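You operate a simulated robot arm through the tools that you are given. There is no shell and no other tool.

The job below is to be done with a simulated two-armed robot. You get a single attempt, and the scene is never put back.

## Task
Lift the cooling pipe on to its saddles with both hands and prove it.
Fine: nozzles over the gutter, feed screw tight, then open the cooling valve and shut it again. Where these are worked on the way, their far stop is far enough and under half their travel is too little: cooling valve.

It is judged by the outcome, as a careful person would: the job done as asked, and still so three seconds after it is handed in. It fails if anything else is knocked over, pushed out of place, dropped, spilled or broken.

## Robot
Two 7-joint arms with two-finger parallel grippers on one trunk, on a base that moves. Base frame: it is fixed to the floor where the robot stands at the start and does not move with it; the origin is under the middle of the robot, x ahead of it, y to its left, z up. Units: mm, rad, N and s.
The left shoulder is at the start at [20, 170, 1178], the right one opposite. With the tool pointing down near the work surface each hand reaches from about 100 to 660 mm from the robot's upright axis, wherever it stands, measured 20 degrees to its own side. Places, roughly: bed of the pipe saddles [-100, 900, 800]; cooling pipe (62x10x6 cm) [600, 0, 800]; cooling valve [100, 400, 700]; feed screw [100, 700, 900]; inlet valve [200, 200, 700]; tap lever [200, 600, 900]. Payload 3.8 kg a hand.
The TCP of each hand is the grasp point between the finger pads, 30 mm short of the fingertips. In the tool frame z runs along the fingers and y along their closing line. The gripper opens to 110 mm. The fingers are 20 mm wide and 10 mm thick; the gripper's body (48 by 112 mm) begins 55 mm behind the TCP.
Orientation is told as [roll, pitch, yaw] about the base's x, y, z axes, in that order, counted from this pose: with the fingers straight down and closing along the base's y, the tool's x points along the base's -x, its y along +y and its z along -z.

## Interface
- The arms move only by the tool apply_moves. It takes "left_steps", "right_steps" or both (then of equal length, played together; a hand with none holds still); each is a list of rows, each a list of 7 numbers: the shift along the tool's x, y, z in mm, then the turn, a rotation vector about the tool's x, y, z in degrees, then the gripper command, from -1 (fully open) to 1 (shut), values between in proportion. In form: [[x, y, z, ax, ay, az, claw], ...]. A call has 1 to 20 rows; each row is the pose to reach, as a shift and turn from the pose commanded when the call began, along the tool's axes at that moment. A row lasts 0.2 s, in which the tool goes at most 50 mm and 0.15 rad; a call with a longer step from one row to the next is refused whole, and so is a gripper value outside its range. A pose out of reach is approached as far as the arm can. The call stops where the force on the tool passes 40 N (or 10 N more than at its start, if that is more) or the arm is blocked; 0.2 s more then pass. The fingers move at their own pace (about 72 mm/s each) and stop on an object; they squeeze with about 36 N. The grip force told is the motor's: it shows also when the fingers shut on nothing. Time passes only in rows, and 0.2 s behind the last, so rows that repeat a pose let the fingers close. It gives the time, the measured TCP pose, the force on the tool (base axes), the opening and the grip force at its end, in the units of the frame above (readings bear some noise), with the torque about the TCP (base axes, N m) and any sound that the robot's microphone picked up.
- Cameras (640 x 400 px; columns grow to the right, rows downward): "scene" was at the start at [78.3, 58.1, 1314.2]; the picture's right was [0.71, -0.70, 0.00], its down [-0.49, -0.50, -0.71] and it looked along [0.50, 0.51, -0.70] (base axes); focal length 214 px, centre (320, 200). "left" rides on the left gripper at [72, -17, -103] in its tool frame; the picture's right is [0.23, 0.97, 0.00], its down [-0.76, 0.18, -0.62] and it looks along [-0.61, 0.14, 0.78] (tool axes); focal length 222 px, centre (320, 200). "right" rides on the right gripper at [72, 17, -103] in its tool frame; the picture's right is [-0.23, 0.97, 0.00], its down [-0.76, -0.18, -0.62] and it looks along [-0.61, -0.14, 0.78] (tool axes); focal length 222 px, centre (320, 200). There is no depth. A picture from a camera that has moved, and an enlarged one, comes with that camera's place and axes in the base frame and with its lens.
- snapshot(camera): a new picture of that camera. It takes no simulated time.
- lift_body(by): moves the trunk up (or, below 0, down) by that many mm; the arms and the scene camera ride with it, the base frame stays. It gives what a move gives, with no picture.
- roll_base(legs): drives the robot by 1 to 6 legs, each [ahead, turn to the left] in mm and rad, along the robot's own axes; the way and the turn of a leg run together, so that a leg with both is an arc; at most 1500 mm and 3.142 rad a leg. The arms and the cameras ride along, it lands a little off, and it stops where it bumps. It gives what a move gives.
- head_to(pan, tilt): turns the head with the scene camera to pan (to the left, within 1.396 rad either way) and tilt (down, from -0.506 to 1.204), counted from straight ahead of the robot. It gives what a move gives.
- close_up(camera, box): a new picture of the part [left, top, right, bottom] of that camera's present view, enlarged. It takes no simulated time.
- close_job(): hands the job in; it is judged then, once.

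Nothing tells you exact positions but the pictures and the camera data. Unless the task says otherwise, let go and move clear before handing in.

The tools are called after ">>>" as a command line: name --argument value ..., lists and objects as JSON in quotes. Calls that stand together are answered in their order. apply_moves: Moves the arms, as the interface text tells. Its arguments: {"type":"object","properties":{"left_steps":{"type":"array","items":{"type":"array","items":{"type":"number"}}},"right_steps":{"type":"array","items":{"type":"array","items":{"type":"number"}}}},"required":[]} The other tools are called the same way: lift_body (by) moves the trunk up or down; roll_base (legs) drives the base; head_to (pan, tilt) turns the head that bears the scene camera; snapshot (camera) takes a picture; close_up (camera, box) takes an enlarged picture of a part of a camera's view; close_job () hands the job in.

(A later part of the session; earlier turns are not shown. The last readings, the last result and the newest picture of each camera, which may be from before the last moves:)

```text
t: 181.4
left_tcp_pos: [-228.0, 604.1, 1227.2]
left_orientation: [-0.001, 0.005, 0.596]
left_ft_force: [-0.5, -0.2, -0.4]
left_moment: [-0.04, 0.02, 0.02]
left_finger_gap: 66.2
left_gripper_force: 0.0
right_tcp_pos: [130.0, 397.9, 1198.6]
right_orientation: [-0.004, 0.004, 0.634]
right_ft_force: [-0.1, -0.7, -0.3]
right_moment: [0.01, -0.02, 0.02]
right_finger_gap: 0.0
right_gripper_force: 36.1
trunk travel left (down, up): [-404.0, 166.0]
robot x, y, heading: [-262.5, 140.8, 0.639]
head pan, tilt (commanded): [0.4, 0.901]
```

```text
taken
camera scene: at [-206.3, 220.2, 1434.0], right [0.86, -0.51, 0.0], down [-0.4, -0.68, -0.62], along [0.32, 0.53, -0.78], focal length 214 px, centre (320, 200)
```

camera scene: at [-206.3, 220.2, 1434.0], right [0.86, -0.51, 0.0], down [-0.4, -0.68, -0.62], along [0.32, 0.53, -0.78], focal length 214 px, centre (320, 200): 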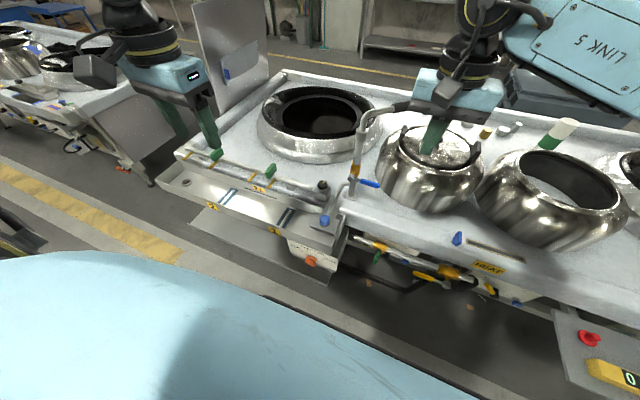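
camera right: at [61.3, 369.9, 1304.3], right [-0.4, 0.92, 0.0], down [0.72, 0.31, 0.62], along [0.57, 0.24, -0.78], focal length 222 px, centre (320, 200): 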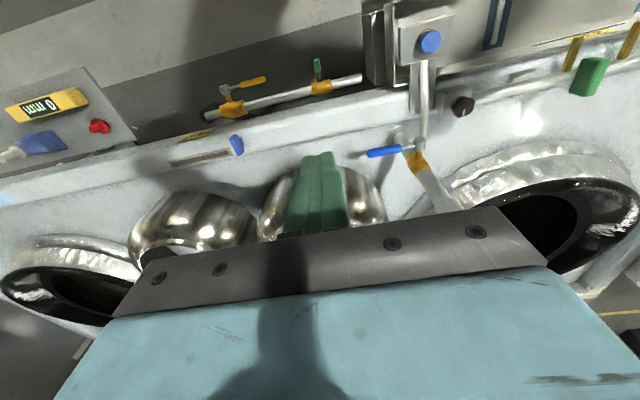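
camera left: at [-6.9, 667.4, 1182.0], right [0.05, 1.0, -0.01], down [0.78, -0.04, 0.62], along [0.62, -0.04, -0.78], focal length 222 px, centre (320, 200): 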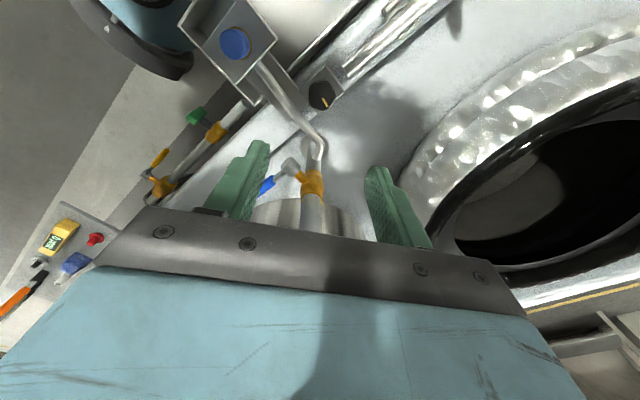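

Both hands are placed. Lowering the trunk 300 mm to bring the right camera close to the valve.

>>> lift_body --by -300

>>> snapshot --camera "right"

>>> close_up --camera "right" --box '[240, 30, 400, 130]'

>>> snapshot --camera "scene"

>>> snapshot --camera "left"

```text
t: 184.4
left_tcp_pos: [-227.1, 604.3, 928.8]
left_orientation: [-0.002, 0.004, 0.594]
left_ft_force: [-0.1, 0.0, 0.6]
left_moment: [0.02, -0.01, 0.04]
left_finger_gap: 66.2
left_gripper_force: 0.1
right_tcp_pos: [129.7, 398.3, 899.6]
right_orientation: [-0.004, 0.006, 0.634]
right_ft_force: [-0.1, 0.2, 0.4]
right_moment: [-0.02, 0.0, 0.0]
right_finger_gap: 0.0
right_gripper_force: 36.0
trunk travel left (down, up): [-104.0, 466.0]
robot x, y, heading: [-261.7, 137.4, 0.642]
head pan, tilt (commanded): [0.4, 0.901]
```

```text
taken
camera right: at [62.4, 369.6, 1004.2], right [-0.4, 0.92, 0.0], down [0.72, 0.31, 0.62], along [0.57, 0.24, -0.79], focal length 222 px, centre (320, 200)
```

right: 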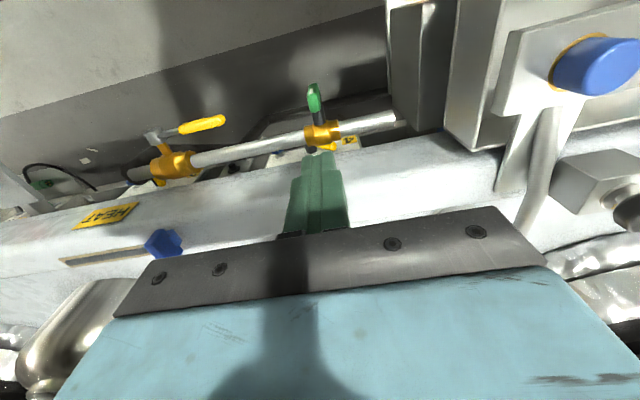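

```text
4.00 times, centred on (320, 80) of right
camera zoom: at [62.4, 369.6, 1004.2], right [-0.4, 0.92, 0.0], down [0.72, 0.31, 0.62], along [0.57, 0.24, -0.79], focal length 888 px, centre (320, 680)
```

zoom: 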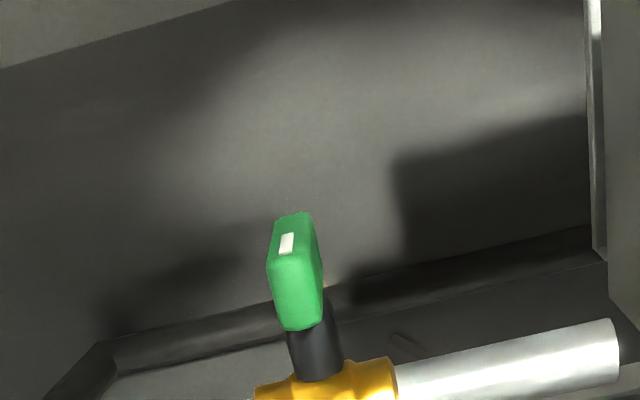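

```text
taken
camera scene: at [-205.2, 220.0, 1134.0], right [0.86, -0.51, 0.0], down [-0.4, -0.67, -0.62], along [0.32, 0.54, -0.78], focal length 214 px, centre (320, 200)
```

scene: 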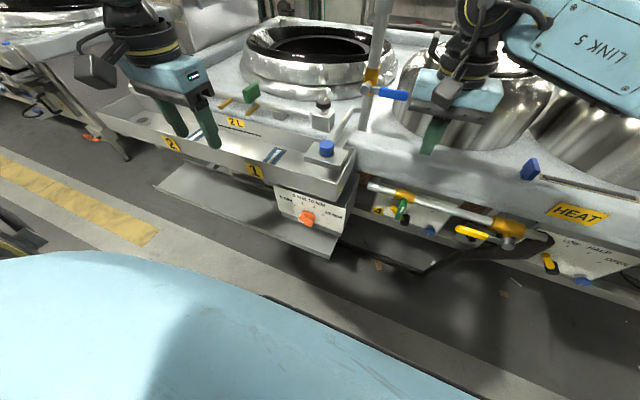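

```text
taken
camera left: at [-276.7, 551.1, 1033.0], right [-0.73, 0.68, 0.0], down [0.53, 0.58, 0.62], along [0.42, 0.45, -0.79], focal length 222 px, centre (320, 200)
```

left: 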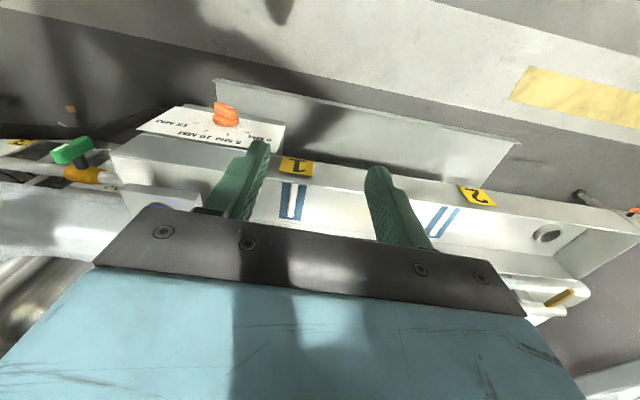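

>>> close_up --camera "scene" --box '[350, 170, 470, 245]'

>>> close_up --camera "left" --box '[30, 120, 150, 195]'

>>> close_up --camera "right" --box '[270, 60, 370, 122]'

```text
5.33 times, centred on (410, 208) of scene
camera zoom: at [-205.2, 220.0, 1134.0], right [0.86, -0.51, 0.0], down [-0.4, -0.67, -0.62], along [0.32, 0.54, -0.78], focal length 1144 px, centre (-160, 160)
```

zoom: 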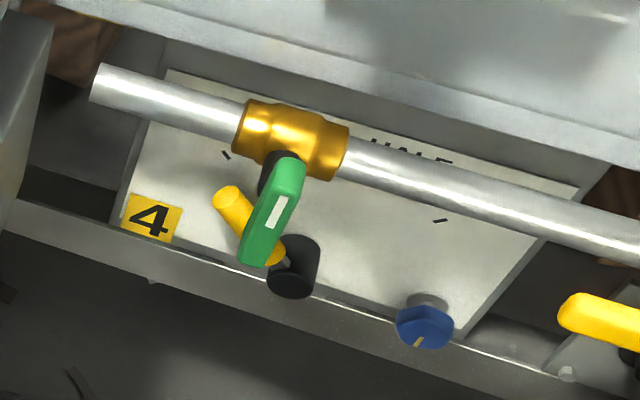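

```text
5.33 times, centred on (90, 158) of left
camera zoom: at [-276.7, 551.1, 1033.0], right [-0.73, 0.68, 0.0], down [0.53, 0.58, 0.62], along [0.42, 0.45, -0.79], focal length 1185 px, centre (1547, 427)
```

zoom: 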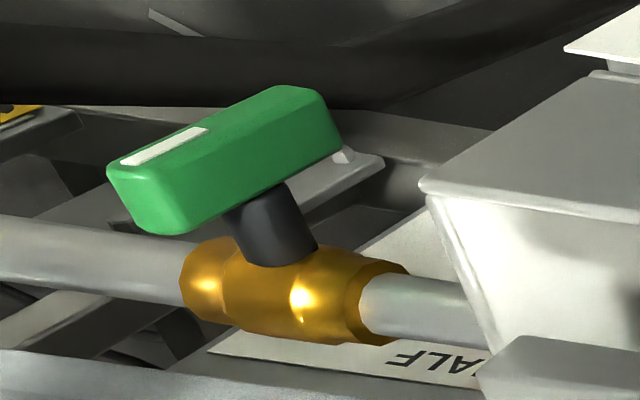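

```text
6.40 times, centred on (320, 91) of right
camera zoom: at [62.4, 369.6, 1004.2], right [-0.4, 0.92, 0.0], down [0.72, 0.31, 0.62], along [0.57, 0.24, -0.79], focal length 1422 px, centre (320, 898)
```

zoom: 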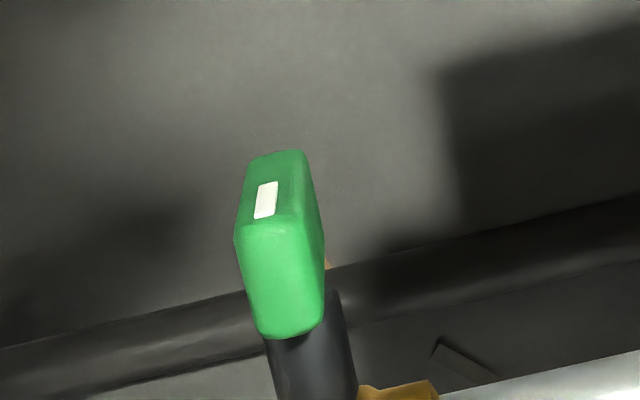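

The handle is a 65 × 16 mm bar, upright, its axis at about z 697, its top about z 730, lying 7 mm right of the hand's centre line. I'll move the closed fingers 25 mm to the right of the bar, then lower most of the way and look.

>>> apply_moves --right_steps '[[1, -16, 0, 0, 0, 0, 1], [2, -32, 0, 0, 0, 0, 1]]'

>>> lift_body --by -80

>>> apply_moves --right_steps '[[0, 0, 20, 0, 0, 0, 1], [0, 0, 40, 0, 0, 0, 1]]'

>>> snapshot --camera "right"

>>> close_up --camera "right" --box '[260, 80, 420, 180]'

>>> close_up --camera "scene" --box '[340, 120, 500, 220]'

```text
t: 185.0
left_tcp_pos: [-226.5, 604.3, 927.3]
left_orientation: [-0.002, 0.006, 0.591]
left_ft_force: [0.5, -0.1, 0.0]
left_moment: [-0.02, -0.01, 0.02]
left_finger_gap: 66.1
left_gripper_force: 0.1
right_tcp_pos: [147.2, 370.7, 899.4]
right_orientation: [-0.003, 0.007, 0.637]
right_ft_force: [-0.6, 0.7, 0.0]
right_moment: [-0.02, -0.03, 0.02]
right_finger_gap: 0.1
right_gripper_force: 36.4
trunk travel left (down, up): [-104.0, 466.0]
robot x, y, heading: [-263.8, 144.1, 0.642]
head pan, tilt (commanded): [0.4, 0.901]
```

```text
t: 186.2
left_tcp_pos: [-226.3, 604.3, 848.1]
left_orientation: [-0.002, 0.005, 0.595]
left_ft_force: [-0.4, 0.4, -0.4]
left_moment: [0.02, 0.02, -0.06]
left_finger_gap: 65.9
left_gripper_force: 0.0
right_tcp_pos: [148.5, 371.1, 819.6]
right_orientation: [-0.003, 0.005, 0.635]
right_ft_force: [0.3, 0.5, 0.9]
right_moment: [-0.01, 0.02, -0.01]
right_finger_gap: 0.0
right_gripper_force: 36.4
trunk travel left (down, up): [-24.0, 546.0]
robot x, y, heading: [-264.6, 142.7, 0.641]
head pan, tilt (commanded): [0.4, 0.901]
```

```text
t: 186.8
left_tcp_pos: [-225.7, 603.4, 848.2]
left_orientation: [0.0, 0.006, 0.593]
left_ft_force: [0.0, 0.0, 0.1]
left_moment: [0.0, 0.02, -0.01]
left_finger_gap: 65.9
left_gripper_force: 0.0
right_tcp_pos: [147.7, 370.5, 779.2]
right_orientation: [-0.003, 0.004, 0.636]
right_ft_force: [0.0, -0.4, -0.2]
right_moment: [0.03, 0.01, 0.0]
right_finger_gap: 0.0
right_gripper_force: 36.4
trunk travel left (down, up): [-24.0, 546.0]
robot x, y, heading: [-260.4, 146.6, 0.64]
head pan, tilt (commanded): [0.4, 0.901]
```

```text
taken
camera right: at [79.4, 342.4, 883.1], right [-0.4, 0.92, 0.0], down [0.72, 0.31, 0.62], along [0.57, 0.24, -0.79], focal length 222 px, centre (320, 200)
```

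right: 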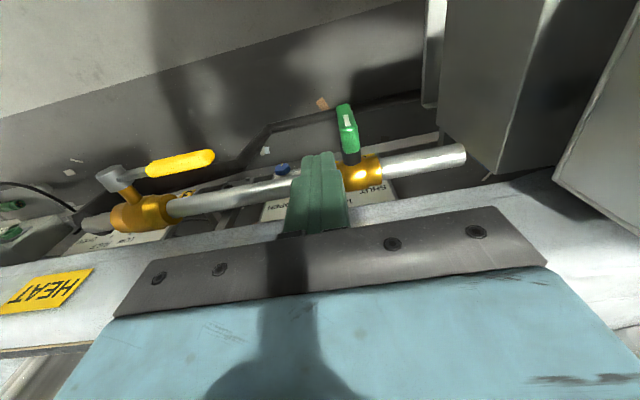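

```text
4.00 times, centred on (340, 130) of right
camera zoom: at [79.4, 342.4, 883.1], right [-0.4, 0.92, 0.0], down [0.72, 0.31, 0.62], along [0.57, 0.24, -0.79], focal length 888 px, centre (240, 480)
```

zoom: 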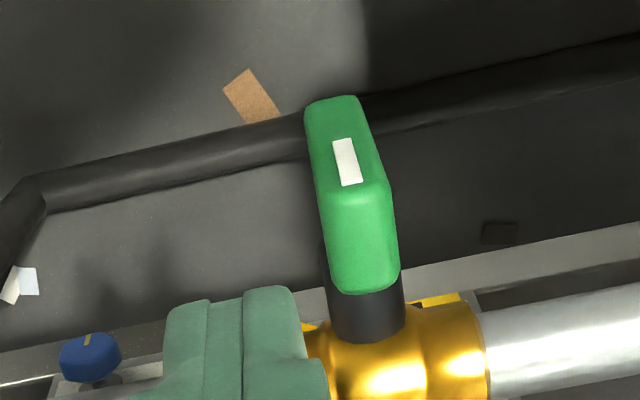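

```text
4.00 times, centred on (420, 170) of scene
camera zoom: at [-205.1, 220.1, 1053.9], right [0.86, -0.51, 0.0], down [-0.4, -0.68, -0.62], along [0.32, 0.53, -0.78], focal length 858 px, centre (-80, 320)
```

zoom: 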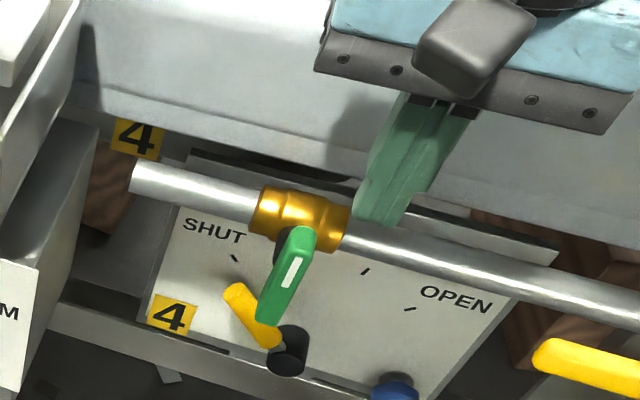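

The fingers are 6 mm to the right of the bar. Lowering another 37 mm so the tips overlap the bar's upper part.

>>> apply_moves --right_steps '[[0, 0, 12, 0, 0, 0, 1], [0, 0, 24, 0, 0, 0, 1], [0, 0, 37, 0, 0, 0, 1]]'

>>> close_up --camera "right" --box '[260, 80, 420, 180]'

>>> close_up --camera "scene" --box '[340, 120, 500, 220]'

```text
t: 187.6
left_tcp_pos: [-226.4, 603.8, 849.3]
left_orientation: [-0.002, 0.005, 0.593]
left_ft_force: [0.5, 0.5, -0.5]
left_moment: [-0.01, 0.0, -0.02]
left_finger_gap: 66.2
left_gripper_force: 0.0
right_tcp_pos: [146.6, 370.9, 741.8]
right_orientation: [-0.003, 0.007, 0.634]
right_ft_force: [0.2, -0.1, -0.4]
right_moment: [0.02, 0.0, -0.03]
right_finger_gap: 0.0
right_gripper_force: 36.1
trunk travel left (down, up): [-24.0, 546.0]
robot x, y, heading: [-259.8, 145.7, 0.642]
head pan, tilt (commanded): [0.4, 0.901]
```

```text
4.00 times, centred on (340, 130) of right
camera zoom: at [79.4, 342.4, 846.5], right [-0.4, 0.92, 0.0], down [0.72, 0.31, 0.62], along [0.57, 0.24, -0.79], focal length 888 px, centre (240, 480)
```

zoom: 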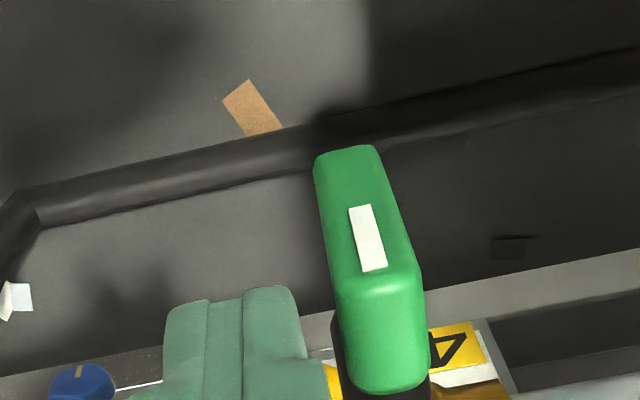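

```text
4.00 times, centred on (420, 170) of scene
camera zoom: at [-205.1, 220.0, 1053.9], right [0.86, -0.51, 0.0], down [-0.4, -0.68, -0.62], along [0.32, 0.54, -0.78], focal length 858 px, centre (-80, 320)
```

zoom: 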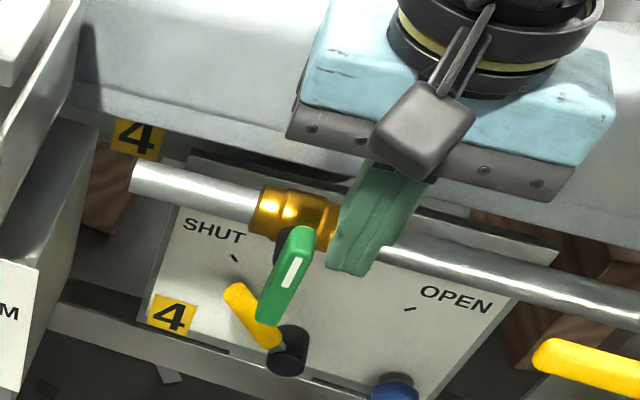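

Fingertips are beside the bar's upper half. Pushing it to the left (counter-clockwise as seen from me) in 3 mm steps, first 14 mm.

>>> apply_moves --right_steps '[[0, 3, 0, 0, 0, 0, 1], [0, 6, 0, 0, 0, 0, 1], [0, 9, 0, 0, 0, 0, 1], [0, 12, 0, 0, 0, 0, 1], [0, 14, 0, 0, 0, 0, 1]]'

>>> close_up --camera "right" --box '[260, 80, 420, 180]'

>>> close_up --camera "scene" --box '[340, 120, 500, 220]'

```text
t: 188.8
left_tcp_pos: [-227.2, 604.2, 847.5]
left_orientation: [-0.003, 0.005, 0.592]
left_ft_force: [-0.4, -0.2, -0.7]
left_moment: [0.0, 0.0, 0.03]
left_finger_gap: 66.2
left_gripper_force: 0.1
right_tcp_pos: [138.9, 382.0, 741.9]
right_orientation: [0.001, 0.006, 0.636]
right_ft_force: [0.1, -2.8, 5.2]
right_moment: [0.0, -0.04, -0.04]
right_finger_gap: 0.1
right_gripper_force: 36.1
trunk travel left (down, up): [-24.0, 546.0]
robot x, y, heading: [-259.9, 142.1, 0.637]
head pan, tilt (commanded): [0.4, 0.901]
```

```text
4.00 times, centred on (340, 130) of right
camera zoom: at [71.4, 353.4, 846.9], right [-0.39, 0.92, 0.0], down [0.72, 0.31, 0.62], along [0.57, 0.24, -0.78], focal length 888 px, centre (240, 480)
```

zoom: 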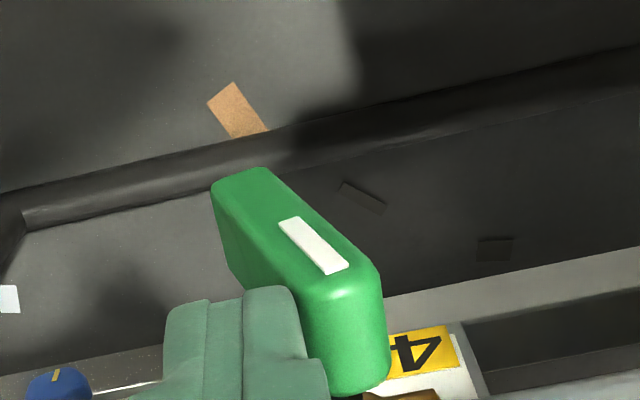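

```text
4.00 times, centred on (420, 170) of scene
camera zoom: at [-205.3, 219.8, 1054.0], right [0.86, -0.51, 0.0], down [-0.4, -0.67, -0.62], along [0.32, 0.54, -0.78], focal length 858 px, centre (-80, 320)
```

zoom: 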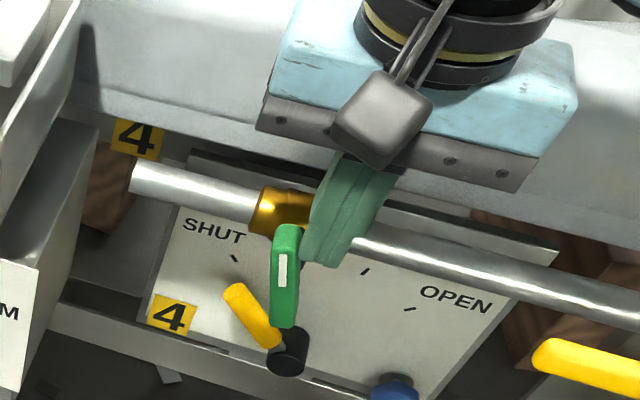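

The bar turns easily that way (about 20° so far, only a few newtons). Pushing on another 12 mm.

>>> apply_moves --right_steps '[[0, 3, 0, 0, 0, 0, 1], [0, 6, 0, 0, 0, 0, 1], [0, 9, 0, 0, 0, 0, 1], [0, 12, 0, 0, 0, 0, 1]]'

>>> close_up --camera "right" --box '[260, 80, 420, 180]'

>>> close_up --camera "scene" --box '[340, 120, 500, 220]'

```text
t: 189.8
left_tcp_pos: [-226.6, 604.3, 847.8]
left_orientation: [-0.001, 0.005, 0.594]
left_ft_force: [0.4, -1.3, 0.1]
left_moment: [-0.02, 0.02, 0.04]
left_finger_gap: 65.9
left_gripper_force: 0.2
right_tcp_pos: [133.3, 392.1, 741.1]
right_orientation: [0.0, 0.006, 0.636]
right_ft_force: [0.1, -1.5, 0.1]
right_moment: [-0.04, -0.01, 0.0]
right_finger_gap: 0.0
right_gripper_force: 35.7
trunk travel left (down, up): [-24.0, 546.0]
robot x, y, heading: [-259.5, 143.7, 0.641]
head pan, tilt (commanded): [0.4, 0.901]
```

```text
4.00 times, centred on (340, 130) of right
camera zoom: at [64.1, 363.3, 846.6], right [-0.4, 0.92, 0.0], down [0.72, 0.31, 0.62], along [0.57, 0.24, -0.79], focal length 888 px, centre (240, 480)
```

zoom: 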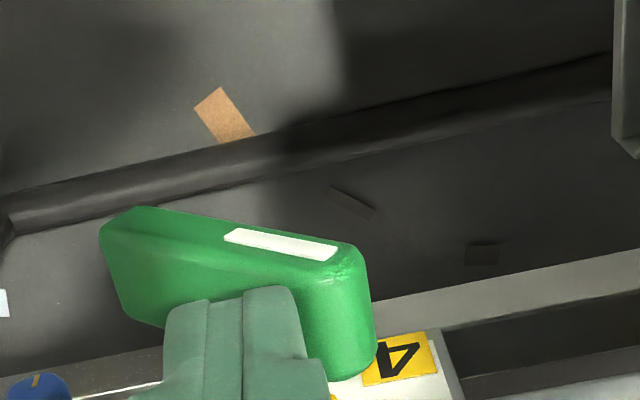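

```text
4.00 times, centred on (420, 170) of scene
camera zoom: at [-205.1, 219.9, 1053.9], right [0.86, -0.51, 0.0], down [-0.4, -0.67, -0.62], along [0.32, 0.54, -0.78], focal length 858 px, centre (-80, 320)
```

zoom: 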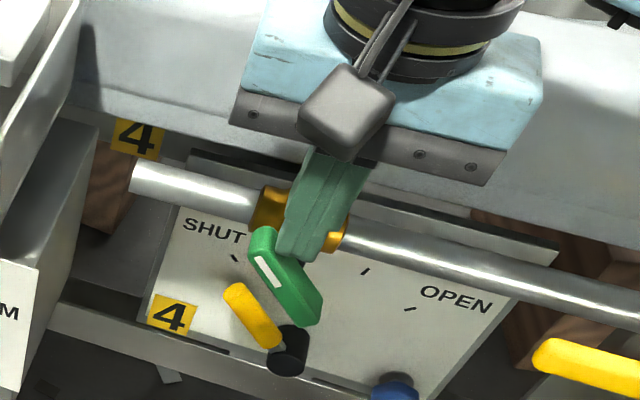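

About 60° open now. Going on left and down along the arc towards the far stop.

>>> apply_moves --right_steps '[[0, 3, 2, 0, 0, 0, 1], [0, 6, 4, 0, 0, 0, 1], [0, 8, 6, 0, 0, 0, 1], [0, 9, 8, 0, 0, 0, 1]]'

>>> close_up --camera "right" --box '[260, 80, 420, 180]'

>>> close_up --camera "scene" --box '[340, 120, 500, 220]'

```text
t: 190.8
left_tcp_pos: [-226.6, 604.8, 848.4]
left_orientation: [-0.001, 0.005, 0.594]
left_ft_force: [-0.2, -0.6, -0.5]
left_moment: [-0.04, -0.01, -0.01]
left_finger_gap: 66.1
left_gripper_force: 0.0
right_tcp_pos: [125.8, 398.8, 733.3]
right_orientation: [-0.003, 0.004, 0.634]
right_ft_force: [1.1, 0.5, 2.9]
right_moment: [0.08, -0.03, 0.0]
right_finger_gap: 0.0
right_gripper_force: 36.1
trunk travel left (down, up): [-24.0, 546.0]
robot x, y, heading: [-259.2, 142.6, 0.637]
head pan, tilt (commanded): [0.4, 0.901]
```

```text
4.00 times, centred on (340, 130) of right
camera zoom: at [58.7, 370.6, 839.0], right [-0.4, 0.92, 0.0], down [0.72, 0.31, 0.62], along [0.57, 0.24, -0.78], focal length 888 px, centre (240, 480)
```

zoom: 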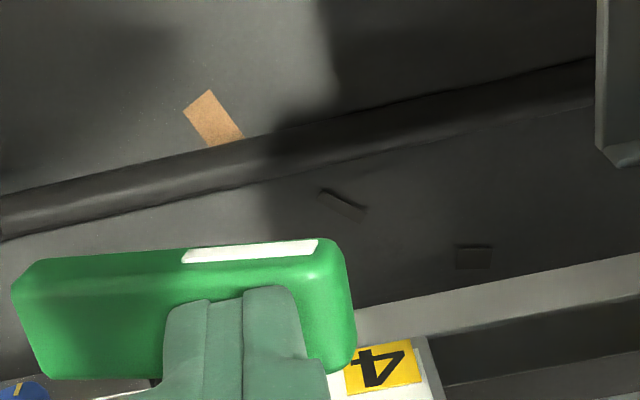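

```text
4.00 times, centred on (420, 170) of scene
camera zoom: at [-205.1, 220.1, 1053.9], right [0.86, -0.51, 0.0], down [-0.4, -0.68, -0.62], along [0.32, 0.54, -0.78], focal length 858 px, centre (-80, 320)
```

zoom: 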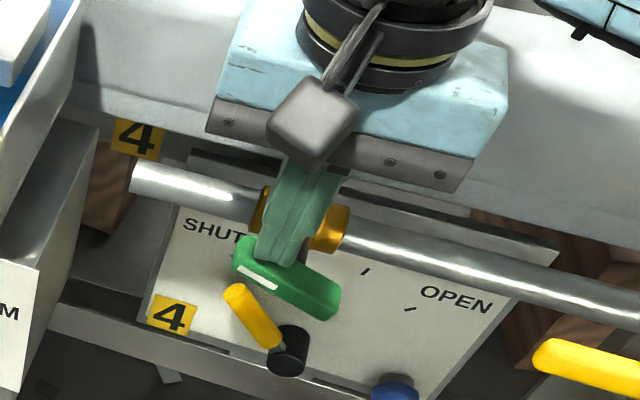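

Nearly parallel to the pipe now. A little further down to the stop.

>>> apply_moves --right_steps '[[0, 2, 2, 0, 0, 0, 1], [0, 3, 4, 0, 0, 0, 1], [0, 3, 6, 0, 0, 0, 1], [0, 3, 8, 0, 0, 0, 1], [0, 3, 10, 0, 0, 0, 1]]'

>>> close_up --camera "right" --box '[260, 80, 420, 180]'

>>> close_up --camera "scene" --box '[340, 120, 500, 220]'

```text
t: 191.9
left_tcp_pos: [-227.6, 602.1, 849.2]
left_orientation: [-0.001, 0.006, 0.593]
left_ft_force: [0.1, -1.1, 1.0]
left_moment: [0.01, 0.01, 0.01]
left_finger_gap: 66.0
left_gripper_force: 0.1
right_tcp_pos: [124.0, 401.5, 727.3]
right_orientation: [0.0, 0.002, 0.637]
right_ft_force: [-0.9, 0.1, 21.3]
right_moment: [0.07, -0.14, 0.04]
right_finger_gap: 0.2
right_gripper_force: 35.8
trunk travel left (down, up): [-24.0, 546.0]
robot x, y, heading: [-263.8, 144.3, 0.641]
head pan, tilt (commanded): [0.4, 0.901]
```

```text
4.00 times, centred on (340, 130) of right
camera zoom: at [56.2, 372.7, 831.3], right [-0.4, 0.92, 0.0], down [0.72, 0.31, 0.62], along [0.57, 0.25, -0.78], focal length 888 px, centre (240, 480)
```

zoom: 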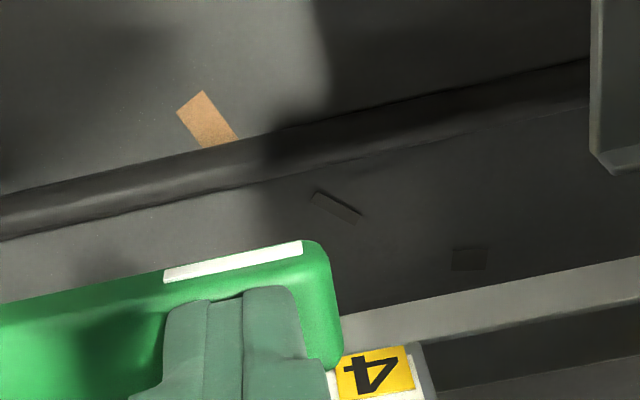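

```text
4.00 times, centred on (420, 170) of scene
camera zoom: at [-206.1, 219.4, 1054.3], right [0.86, -0.51, 0.0], down [-0.4, -0.67, -0.62], along [0.32, 0.54, -0.78], focal length 858 px, centre (-80, 320)
```

zoom: 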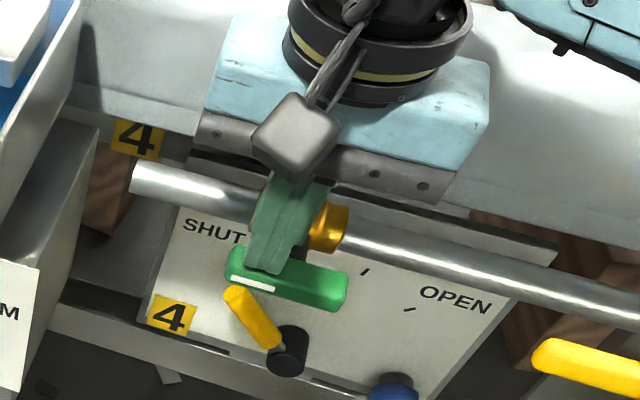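

The bar is now parallel to the pipe and hard against its far stop (21 N): fully open. I'll ease off and take a look at the nozzles.

>>> apply_moves --right_steps '[[0, 0, -3, 0, 0, 0, 1], [0, 0, -8, 0, 0, 0, 1], [0, 0, -14, 0, 0, 0, 1]]'

>>> head_to --pan 0.9 --tilt 0.7

>>> snapshot --camera "scene"

>>> snapshot --camera "left"

```text
t: 192.8
left_tcp_pos: [-225.9, 603.9, 848.3]
left_orientation: [-0.003, 0.006, 0.592]
left_ft_force: [0.5, -0.2, -0.1]
left_moment: [0.01, -0.01, -0.02]
left_finger_gap: 65.9
left_gripper_force: 0.0
right_tcp_pos: [125.5, 400.1, 736.3]
right_orientation: [-0.003, 0.007, 0.633]
right_ft_force: [-0.6, -0.6, -1.2]
right_moment: [0.03, -0.02, 0.0]
right_finger_gap: 0.0
right_gripper_force: 36.3
trunk travel left (down, up): [-24.0, 546.0]
robot x, y, heading: [-262.0, 140.3, 0.634]
head pan, tilt (commanded): [0.4, 0.901]
```

```text
t: 193.7
left_tcp_pos: [-226.4, 604.5, 848.4]
left_orientation: [-0.002, 0.006, 0.593]
left_ft_force: [0.0, 0.0, 0.3]
left_moment: [0.0, 0.01, -0.02]
left_finger_gap: 66.1
left_gripper_force: 0.0
right_tcp_pos: [125.3, 400.7, 738.2]
right_orientation: [-0.004, 0.004, 0.637]
right_ft_force: [-0.2, -0.2, -0.1]
right_moment: [0.02, 0.0, -0.03]
right_finger_gap: 0.0
right_gripper_force: 35.2
trunk travel left (down, up): [-24.0, 546.0]
robot x, y, heading: [-260.4, 141.5, 0.642]
head pan, tilt (commanded): [0.901, 0.7]
```

```text
taken
camera scene: at [-240.7, 239.9, 1070.1], right [1.0, -0.03, 0.0], down [-0.02, -0.64, -0.76], along [0.03, 0.76, -0.64], focal length 214 px, centre (320, 200)
```

scene: 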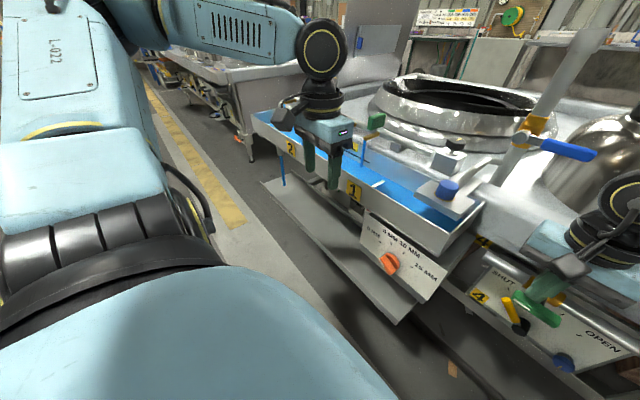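

```text
taken
camera left: at [-276.7, 551.1, 952.9], right [-0.73, 0.68, 0.0], down [0.53, 0.58, 0.62], along [0.42, 0.45, -0.79], focal length 222 px, centre (320, 200)
```

left: 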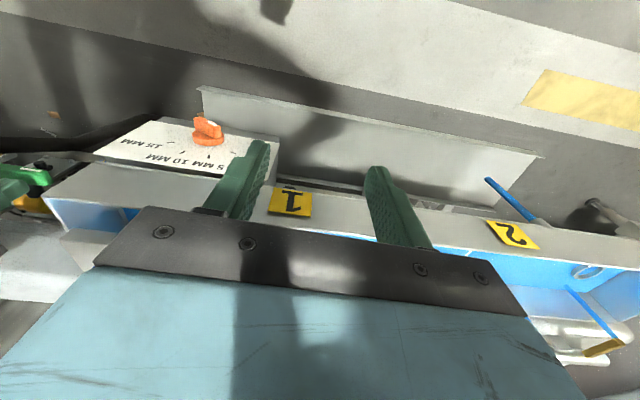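

Water runs from the nozzles and fills the gutter: the pipe is proved. Now to shut the valve: the fingers go over the bar's other (right) end and press it down, which turns it back upright.

>>> apply_moves --right_steps '[[0, 0, -12, 0, 0, 0, 1], [0, -15, -12, 0, 0, 0, 1], [0, -30, -12, 0, 0, 0, 1], [0, -40, -12, 0, 0, 0, 1], [0, -40, -2, 0, 0, 0, 1]]'

>>> head_to --pan 0.4 --tilt 0.9

>>> close_up --camera "scene" --box '[340, 120, 500, 220]'

>>> close_up --camera "right" --box '[260, 80, 420, 180]'

```text
t: 194.9
left_tcp_pos: [-226.4, 604.5, 847.5]
left_orientation: [-0.002, 0.005, 0.594]
left_ft_force: [-0.2, 0.5, 0.7]
left_moment: [-0.02, 0.02, 0.01]
left_finger_gap: 65.9
left_gripper_force: 0.0
right_tcp_pos: [149.2, 369.7, 738.5]
right_orientation: [-0.004, 0.004, 0.635]
right_ft_force: [0.5, 0.5, 0.6]
right_moment: [0.01, -0.05, -0.01]
right_finger_gap: 0.3
right_gripper_force: 36.1
trunk travel left (down, up): [-24.0, 546.0]
robot x, y, heading: [-259.5, 144.5, 0.636]
head pan, tilt (commanded): [0.901, 0.7]
```

```text
t: 195.8
left_tcp_pos: [-227.7, 605.0, 848.0]
left_orientation: [-0.002, 0.005, 0.592]
left_ft_force: [-0.4, 0.7, -0.3]
left_moment: [-0.03, -0.01, 0.02]
left_finger_gap: 66.1
left_gripper_force: 0.0
right_tcp_pos: [149.5, 370.2, 741.0]
right_orientation: [-0.004, 0.004, 0.636]
right_ft_force: [0.9, -0.6, 0.5]
right_moment: [0.0, 0.02, -0.02]
right_finger_gap: 0.0
right_gripper_force: 35.5
trunk travel left (down, up): [-24.0, 546.0]
robot x, y, heading: [-261.2, 143.1, 0.636]
head pan, tilt (commanded): [0.4, 0.901]
```

```text
4.00 times, centred on (420, 170) of scene
camera zoom: at [-205.2, 220.1, 1054.0], right [0.86, -0.51, 0.0], down [-0.4, -0.68, -0.62], along [0.32, 0.54, -0.78], focal length 858 px, centre (-80, 320)
```

zoom: 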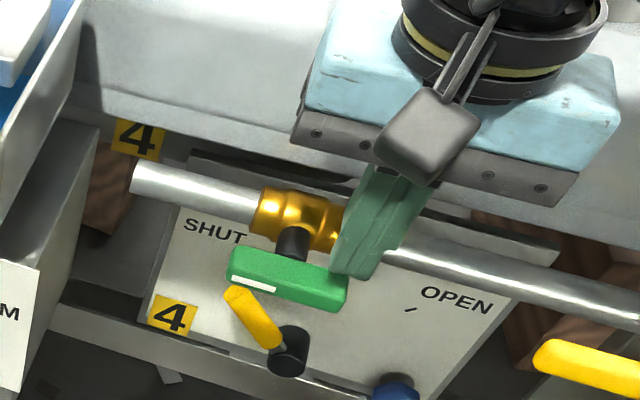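

```text
4.00 times, centred on (340, 130) of right
camera zoom: at [81.1, 340.9, 844.5], right [-0.4, 0.92, 0.0], down [0.72, 0.31, 0.62], along [0.57, 0.24, -0.79], focal length 888 px, centre (240, 480)
```

zoom: 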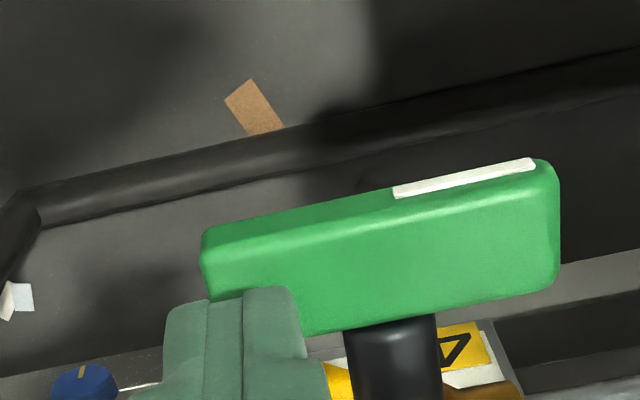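

The fingertips are right above the bar's right end. Pressing down 28 mm in small steps.

>>> apply_moves --right_steps '[[0, 0, 4, 0, 0, 0, 1], [0, 0, 8, 0, 0, 0, 1], [0, 0, 12, 0, 0, 0, 1], [0, 0, 16, 0, 0, 0, 1], [0, 0, 20, 0, 0, 0, 1], [0, 0, 24, 0, 0, 0, 1], [0, 0, 28, 0, 0, 0, 1]]'

>>> close_up --camera "scene" --box '[340, 120, 500, 220]'

>>> close_up --camera "right" --box '[260, 80, 420, 180]'

```text
t: 197.4
left_tcp_pos: [-226.4, 604.3, 848.0]
left_orientation: [-0.002, 0.006, 0.593]
left_ft_force: [0.5, -0.5, -0.8]
left_moment: [0.0, 0.01, -0.01]
left_finger_gap: 66.0
left_gripper_force: 0.0
right_tcp_pos: [148.2, 368.7, 712.1]
right_orientation: [-0.002, 0.005, 0.635]
right_ft_force: [3.3, -0.5, 2.6]
right_moment: [0.03, -0.05, -0.06]
right_finger_gap: 0.0
right_gripper_force: 36.9
trunk travel left (down, up): [-24.0, 546.0]
robot x, y, heading: [-262.0, 145.2, 0.637]
head pan, tilt (commanded): [0.4, 0.901]
```

```text
4.00 times, centred on (420, 170) of scene
camera zoom: at [-205.1, 220.1, 1053.9], right [0.86, -0.51, 0.0], down [-0.4, -0.68, -0.62], along [0.32, 0.54, -0.78], focal length 858 px, centre (-80, 320)
```

zoom: 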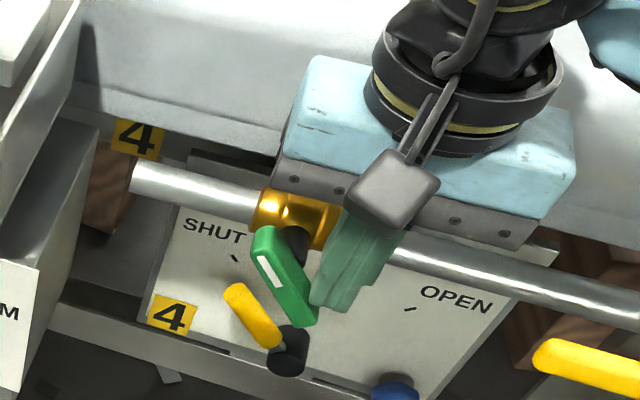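

```text
4.00 times, centred on (340, 130) of right
camera zoom: at [80.7, 341.0, 817.0], right [-0.4, 0.92, 0.0], down [0.72, 0.31, 0.62], along [0.57, 0.24, -0.79], focal length 888 px, centre (240, 480)
```

zoom: 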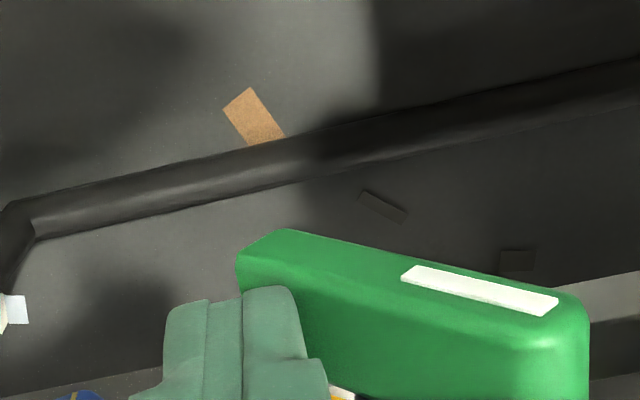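

The bar is turning back (about 55° open). Continuing down 18 mm, then left against its lower end.

>>> apply_moves --right_steps '[[0, 0, 4, 0, 0, 0, 1], [0, 0, 8, 0, 0, 0, 1], [0, 0, 12, 0, 0, 0, 1], [0, 0, 16, 0, 0, 0, 1], [0, 0, 18, 0, 0, 0, 1]]'

>>> close_up --camera "scene" --box '[340, 120, 500, 220]'

>>> close_up --camera "right" --box '[260, 80, 420, 180]'

```text
t: 198.6
left_tcp_pos: [-226.8, 603.7, 848.7]
left_orientation: [-0.002, 0.004, 0.595]
left_ft_force: [0.2, 0.8, -1.0]
left_moment: [-0.01, -0.01, -0.02]
left_finger_gap: 66.0
left_gripper_force: 0.1
right_tcp_pos: [148.3, 368.2, 693.6]
right_orientation: [-0.004, 0.007, 0.635]
right_ft_force: [0.7, -0.1, 0.6]
right_moment: [0.01, 0.0, 0.02]
right_finger_gap: 0.0
right_gripper_force: 35.8
trunk travel left (down, up): [-24.0, 546.0]
robot x, y, heading: [-261.8, 142.8, 0.64]
head pan, tilt (commanded): [0.4, 0.901]
```

```text
4.00 times, centred on (420, 170) of scene
camera zoom: at [-205.1, 220.1, 1053.9], right [0.86, -0.51, 0.0], down [-0.4, -0.68, -0.62], along [0.32, 0.54, -0.78], focal length 858 px, centre (-80, 320)
```

zoom: 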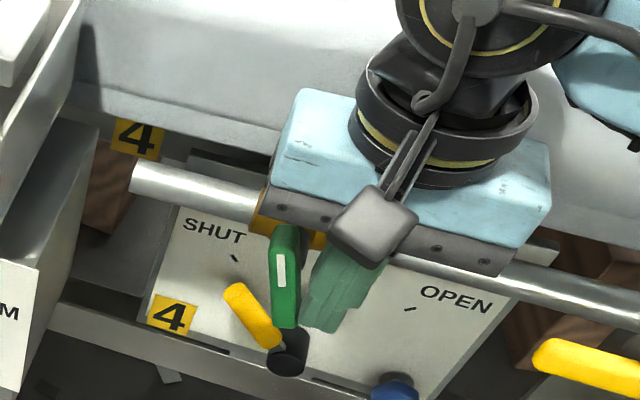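

```text
4.00 times, centred on (340, 130) of right
camera zoom: at [80.6, 340.6, 798.8], right [-0.4, 0.92, 0.0], down [0.72, 0.31, 0.62], along [0.57, 0.24, -0.79], focal length 888 px, centre (240, 480)
```

zoom: 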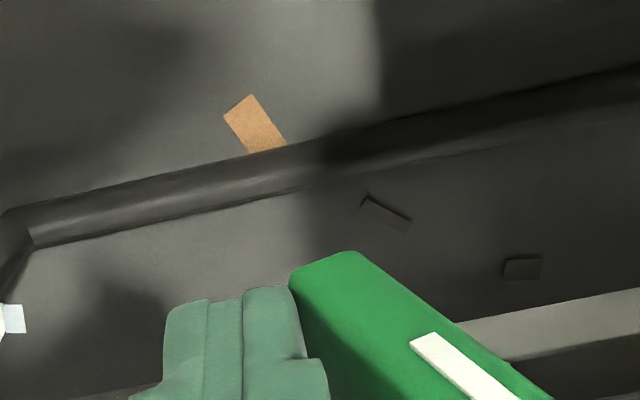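

About 20° left. Now pushing the bar's lower end to the left until it meets its shut stop.

>>> apply_moves --right_steps '[[0, 2, 0, 0, 0, 0, 1], [0, 4, 0, 0, 0, 0, 1], [0, 6, 0, 0, 0, 0, 1], [0, 8, 0, 0, 0, 0, 1], [0, 10, 0, 0, 0, 0, 1], [0, 11, 0, 0, 0, 0, 1]]'

>>> close_up --camera "scene" --box '[340, 120, 500, 220]'

>>> close_up --camera "right" --box '[260, 80, 420, 180]'

```text
t: 200.0
left_tcp_pos: [-225.9, 601.4, 849.5]
left_orientation: [0.002, 0.004, 0.593]
left_ft_force: [0.0, -0.1, 0.0]
left_moment: [0.0, -0.01, 0.01]
left_finger_gap: 65.8
left_gripper_force: 0.0
right_tcp_pos: [145.9, 373.3, 693.7]
right_orientation: [-0.011, 0.007, 0.63]
right_ft_force: [14.2, -34.7, 6.6]
right_moment: [-0.02, 0.06, 0.14]
right_finger_gap: 0.1
right_gripper_force: 35.8
trunk travel left (down, up): [-24.0, 546.0]
robot x, y, heading: [-259.4, 138.9, 0.638]
head pan, tilt (commanded): [0.4, 0.901]
```

```text
4.00 times, centred on (420, 170) of scene
camera zoom: at [-204.2, 217.0, 1054.2], right [0.86, -0.51, 0.0], down [-0.4, -0.67, -0.62], along [0.32, 0.54, -0.78], focal length 858 px, centre (-80, 320)
```

zoom: 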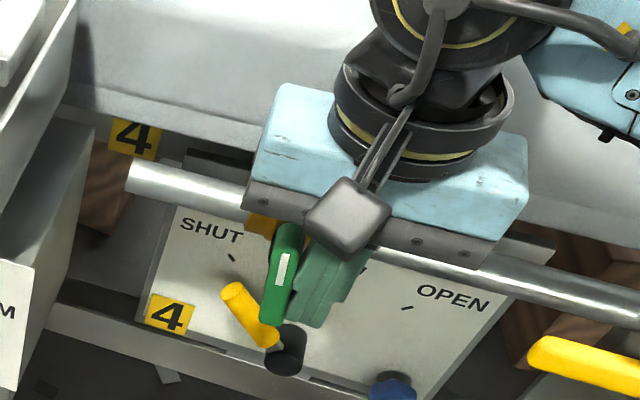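

```text
4.00 times, centred on (340, 130) of right
camera zoom: at [76.9, 346.3, 799.0], right [-0.39, 0.92, -0.01], down [0.72, 0.31, 0.62], along [0.57, 0.23, -0.78], focal length 888 px, centre (240, 480)
```

zoom: 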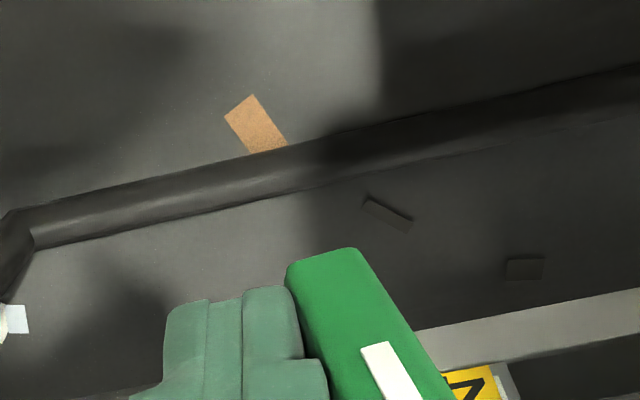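

There is still roughly 10° to go, and the 37 N come from the finger meeting the stem behind the bar. I'll back off, move 7 mm towards myself so only the bar is touched, and push again.

>>> apply_moves --right_steps '[[0, -4, 0, 0, 0, 0, 1], [3, -6, 0, 0, 0, 0, 1], [7.5, -6, 0, 0, 0, 0, 1]]'

>>> apply_moves --right_steps '[[0, 2, 0, 0, 0, 0, 1], [0, 4, 0, 0, 0, 0, 1], [0, 6, 0, 0, 0, 0, 1], [0, 8, 0, 0, 0, 0, 1], [0, 10, 0, 0, 0, 0, 1]]'

>>> close_up --camera "scene" --box '[340, 120, 500, 220]'

>>> close_up --camera "right" --box '[260, 80, 420, 180]'

```text
t: 200.8
left_tcp_pos: [-226.5, 604.1, 847.8]
left_orientation: [-0.002, 0.008, 0.596]
left_ft_force: [-0.4, 0.3, 0.5]
left_moment: [-0.01, 0.02, -0.01]
left_finger_gap: 66.2
left_gripper_force: 0.0
right_tcp_pos: [139.6, 370.2, 695.4]
right_orientation: [0.0, 0.003, 0.636]
right_ft_force: [15.4, -5.4, 5.5]
right_moment: [0.04, -0.1, -0.18]
right_finger_gap: 0.0
right_gripper_force: 36.2
trunk travel left (down, up): [-24.0, 546.0]
robot x, y, heading: [-260.7, 139.6, 0.636]
head pan, tilt (commanded): [0.4, 0.901]
```

```text
t: 201.7
left_tcp_pos: [-225.8, 603.2, 849.2]
left_orientation: [-0.001, 0.006, 0.592]
left_ft_force: [-0.1, 1.2, -0.1]
left_moment: [0.0, -0.01, 0.01]
left_finger_gap: 65.8
left_gripper_force: 0.0
right_tcp_pos: [140.4, 368.7, 693.9]
right_orientation: [-0.013, 0.004, 0.627]
right_ft_force: [2.0, -8.3, 3.7]
right_moment: [-0.02, 0.04, 0.0]
right_finger_gap: 0.0
right_gripper_force: 35.7
trunk travel left (down, up): [-24.0, 546.0]
robot x, y, heading: [-259.6, 141.7, 0.633]
head pan, tilt (commanded): [0.4, 0.901]
stopped in row 4 (right hand): the force on the tool passed its limit at 41 N (the readings are from after the stop); the commanded pose is now the measured one
```

```text
4.00 times, centred on (420, 170) of scene
camera zoom: at [-205.1, 219.0, 1053.9], right [0.86, -0.51, 0.0], down [-0.4, -0.67, -0.62], along [0.32, 0.53, -0.78], focal length 858 px, centre (-80, 320)
```

zoom: 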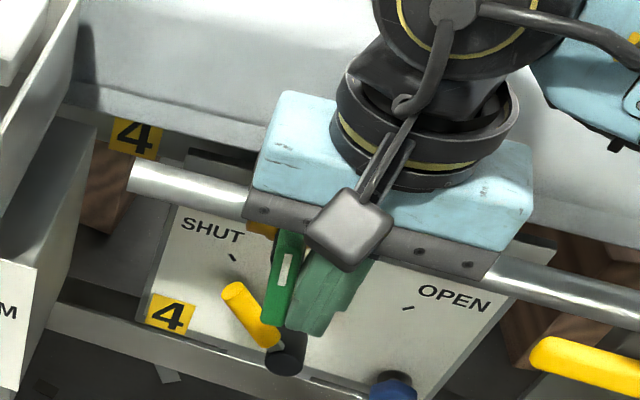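

```text
4.00 times, centred on (340, 130) of right
camera zoom: at [71.2, 342.6, 799.2], right [-0.39, 0.92, -0.01], down [0.72, 0.31, 0.62], along [0.58, 0.23, -0.78], focal length 888 px, centre (240, 480)
```

zoom: 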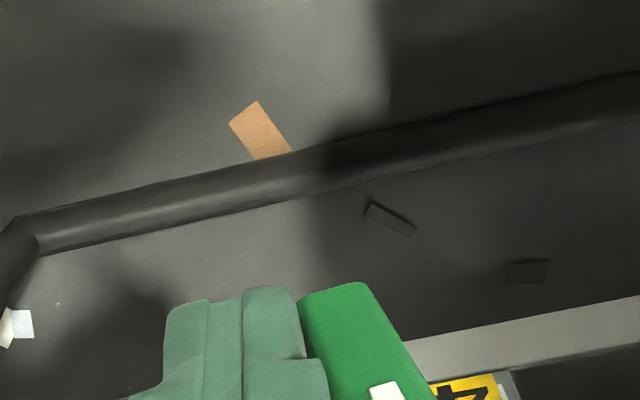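

The finger keeps meeting the stem below the axis, with about 7° still to go. Better to finish from the other side: I'll lift the fingers over the bar and push its top end from left to right, above the stem.

>>> apply_moves --right_steps '[[0, -5, 0, 0, 0, 0, 1], [0, -5, -35, 0, 0, 0, 1], [0, -5, -72, 0, 0, 0, 1], [-3, 20, -72, 0, 0, 0, 1], [-4, 55, -72, 0, 0, 0, 1]]'

>>> snapshot --camera "right"

>>> close_up --camera "scene" --box '[340, 120, 500, 220]'

>>> close_up --camera "right" --box '[200, 80, 360, 180]'

```text
t: 202.9
left_tcp_pos: [-226.6, 605.3, 847.3]
left_orientation: [0.0, 0.005, 0.594]
left_ft_force: [0.4, -0.3, 0.6]
left_moment: [0.01, 0.01, 0.04]
left_finger_gap: 65.8
left_gripper_force: 0.1
right_tcp_pos: [108.1, 418.2, 766.4]
right_orientation: [-0.01, 0.007, 0.629]
right_ft_force: [-0.8, -0.3, -0.4]
right_moment: [-0.03, -0.02, 0.01]
right_finger_gap: 0.2
right_gripper_force: 36.4
trunk travel left (down, up): [-24.0, 546.0]
robot x, y, heading: [-260.9, 145.1, 0.635]
head pan, tilt (commanded): [0.4, 0.901]
```

```text
taken
camera right: at [40.3, 391.0, 870.7], right [-0.39, 0.92, -0.01], down [0.72, 0.31, 0.62], along [0.58, 0.23, -0.78], focal length 222 px, centre (320, 200)
```

right: 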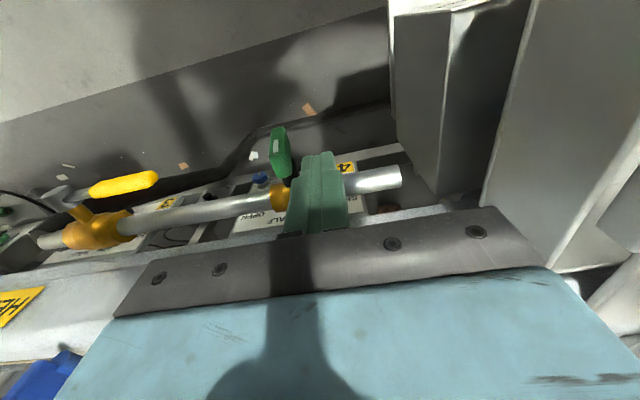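

```text
4.00 times, centred on (420, 170) of scene
camera zoom: at [-205.0, 219.9, 1053.9], right [0.86, -0.51, 0.0], down [-0.4, -0.67, -0.62], along [0.32, 0.53, -0.78], focal length 858 px, centre (-80, 320)
```

zoom: 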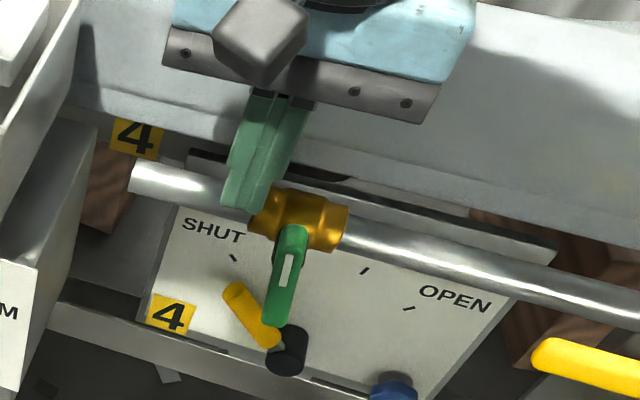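

```text
4.00 times, centred on (280, 130) of right
camera zoom: at [40.3, 391.0, 870.7], right [-0.39, 0.92, -0.01], down [0.72, 0.31, 0.62], along [0.58, 0.23, -0.78], focal length 888 px, centre (480, 480)
```

zoom: 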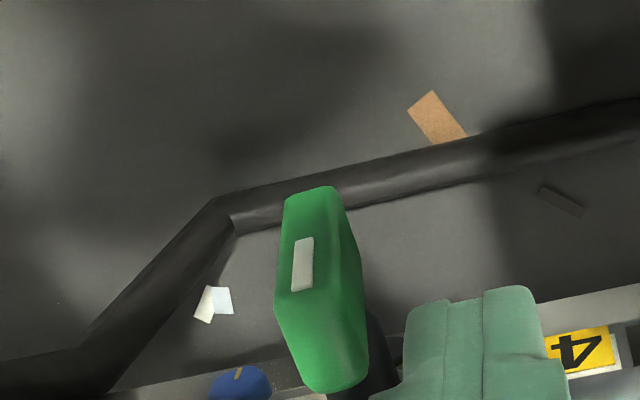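

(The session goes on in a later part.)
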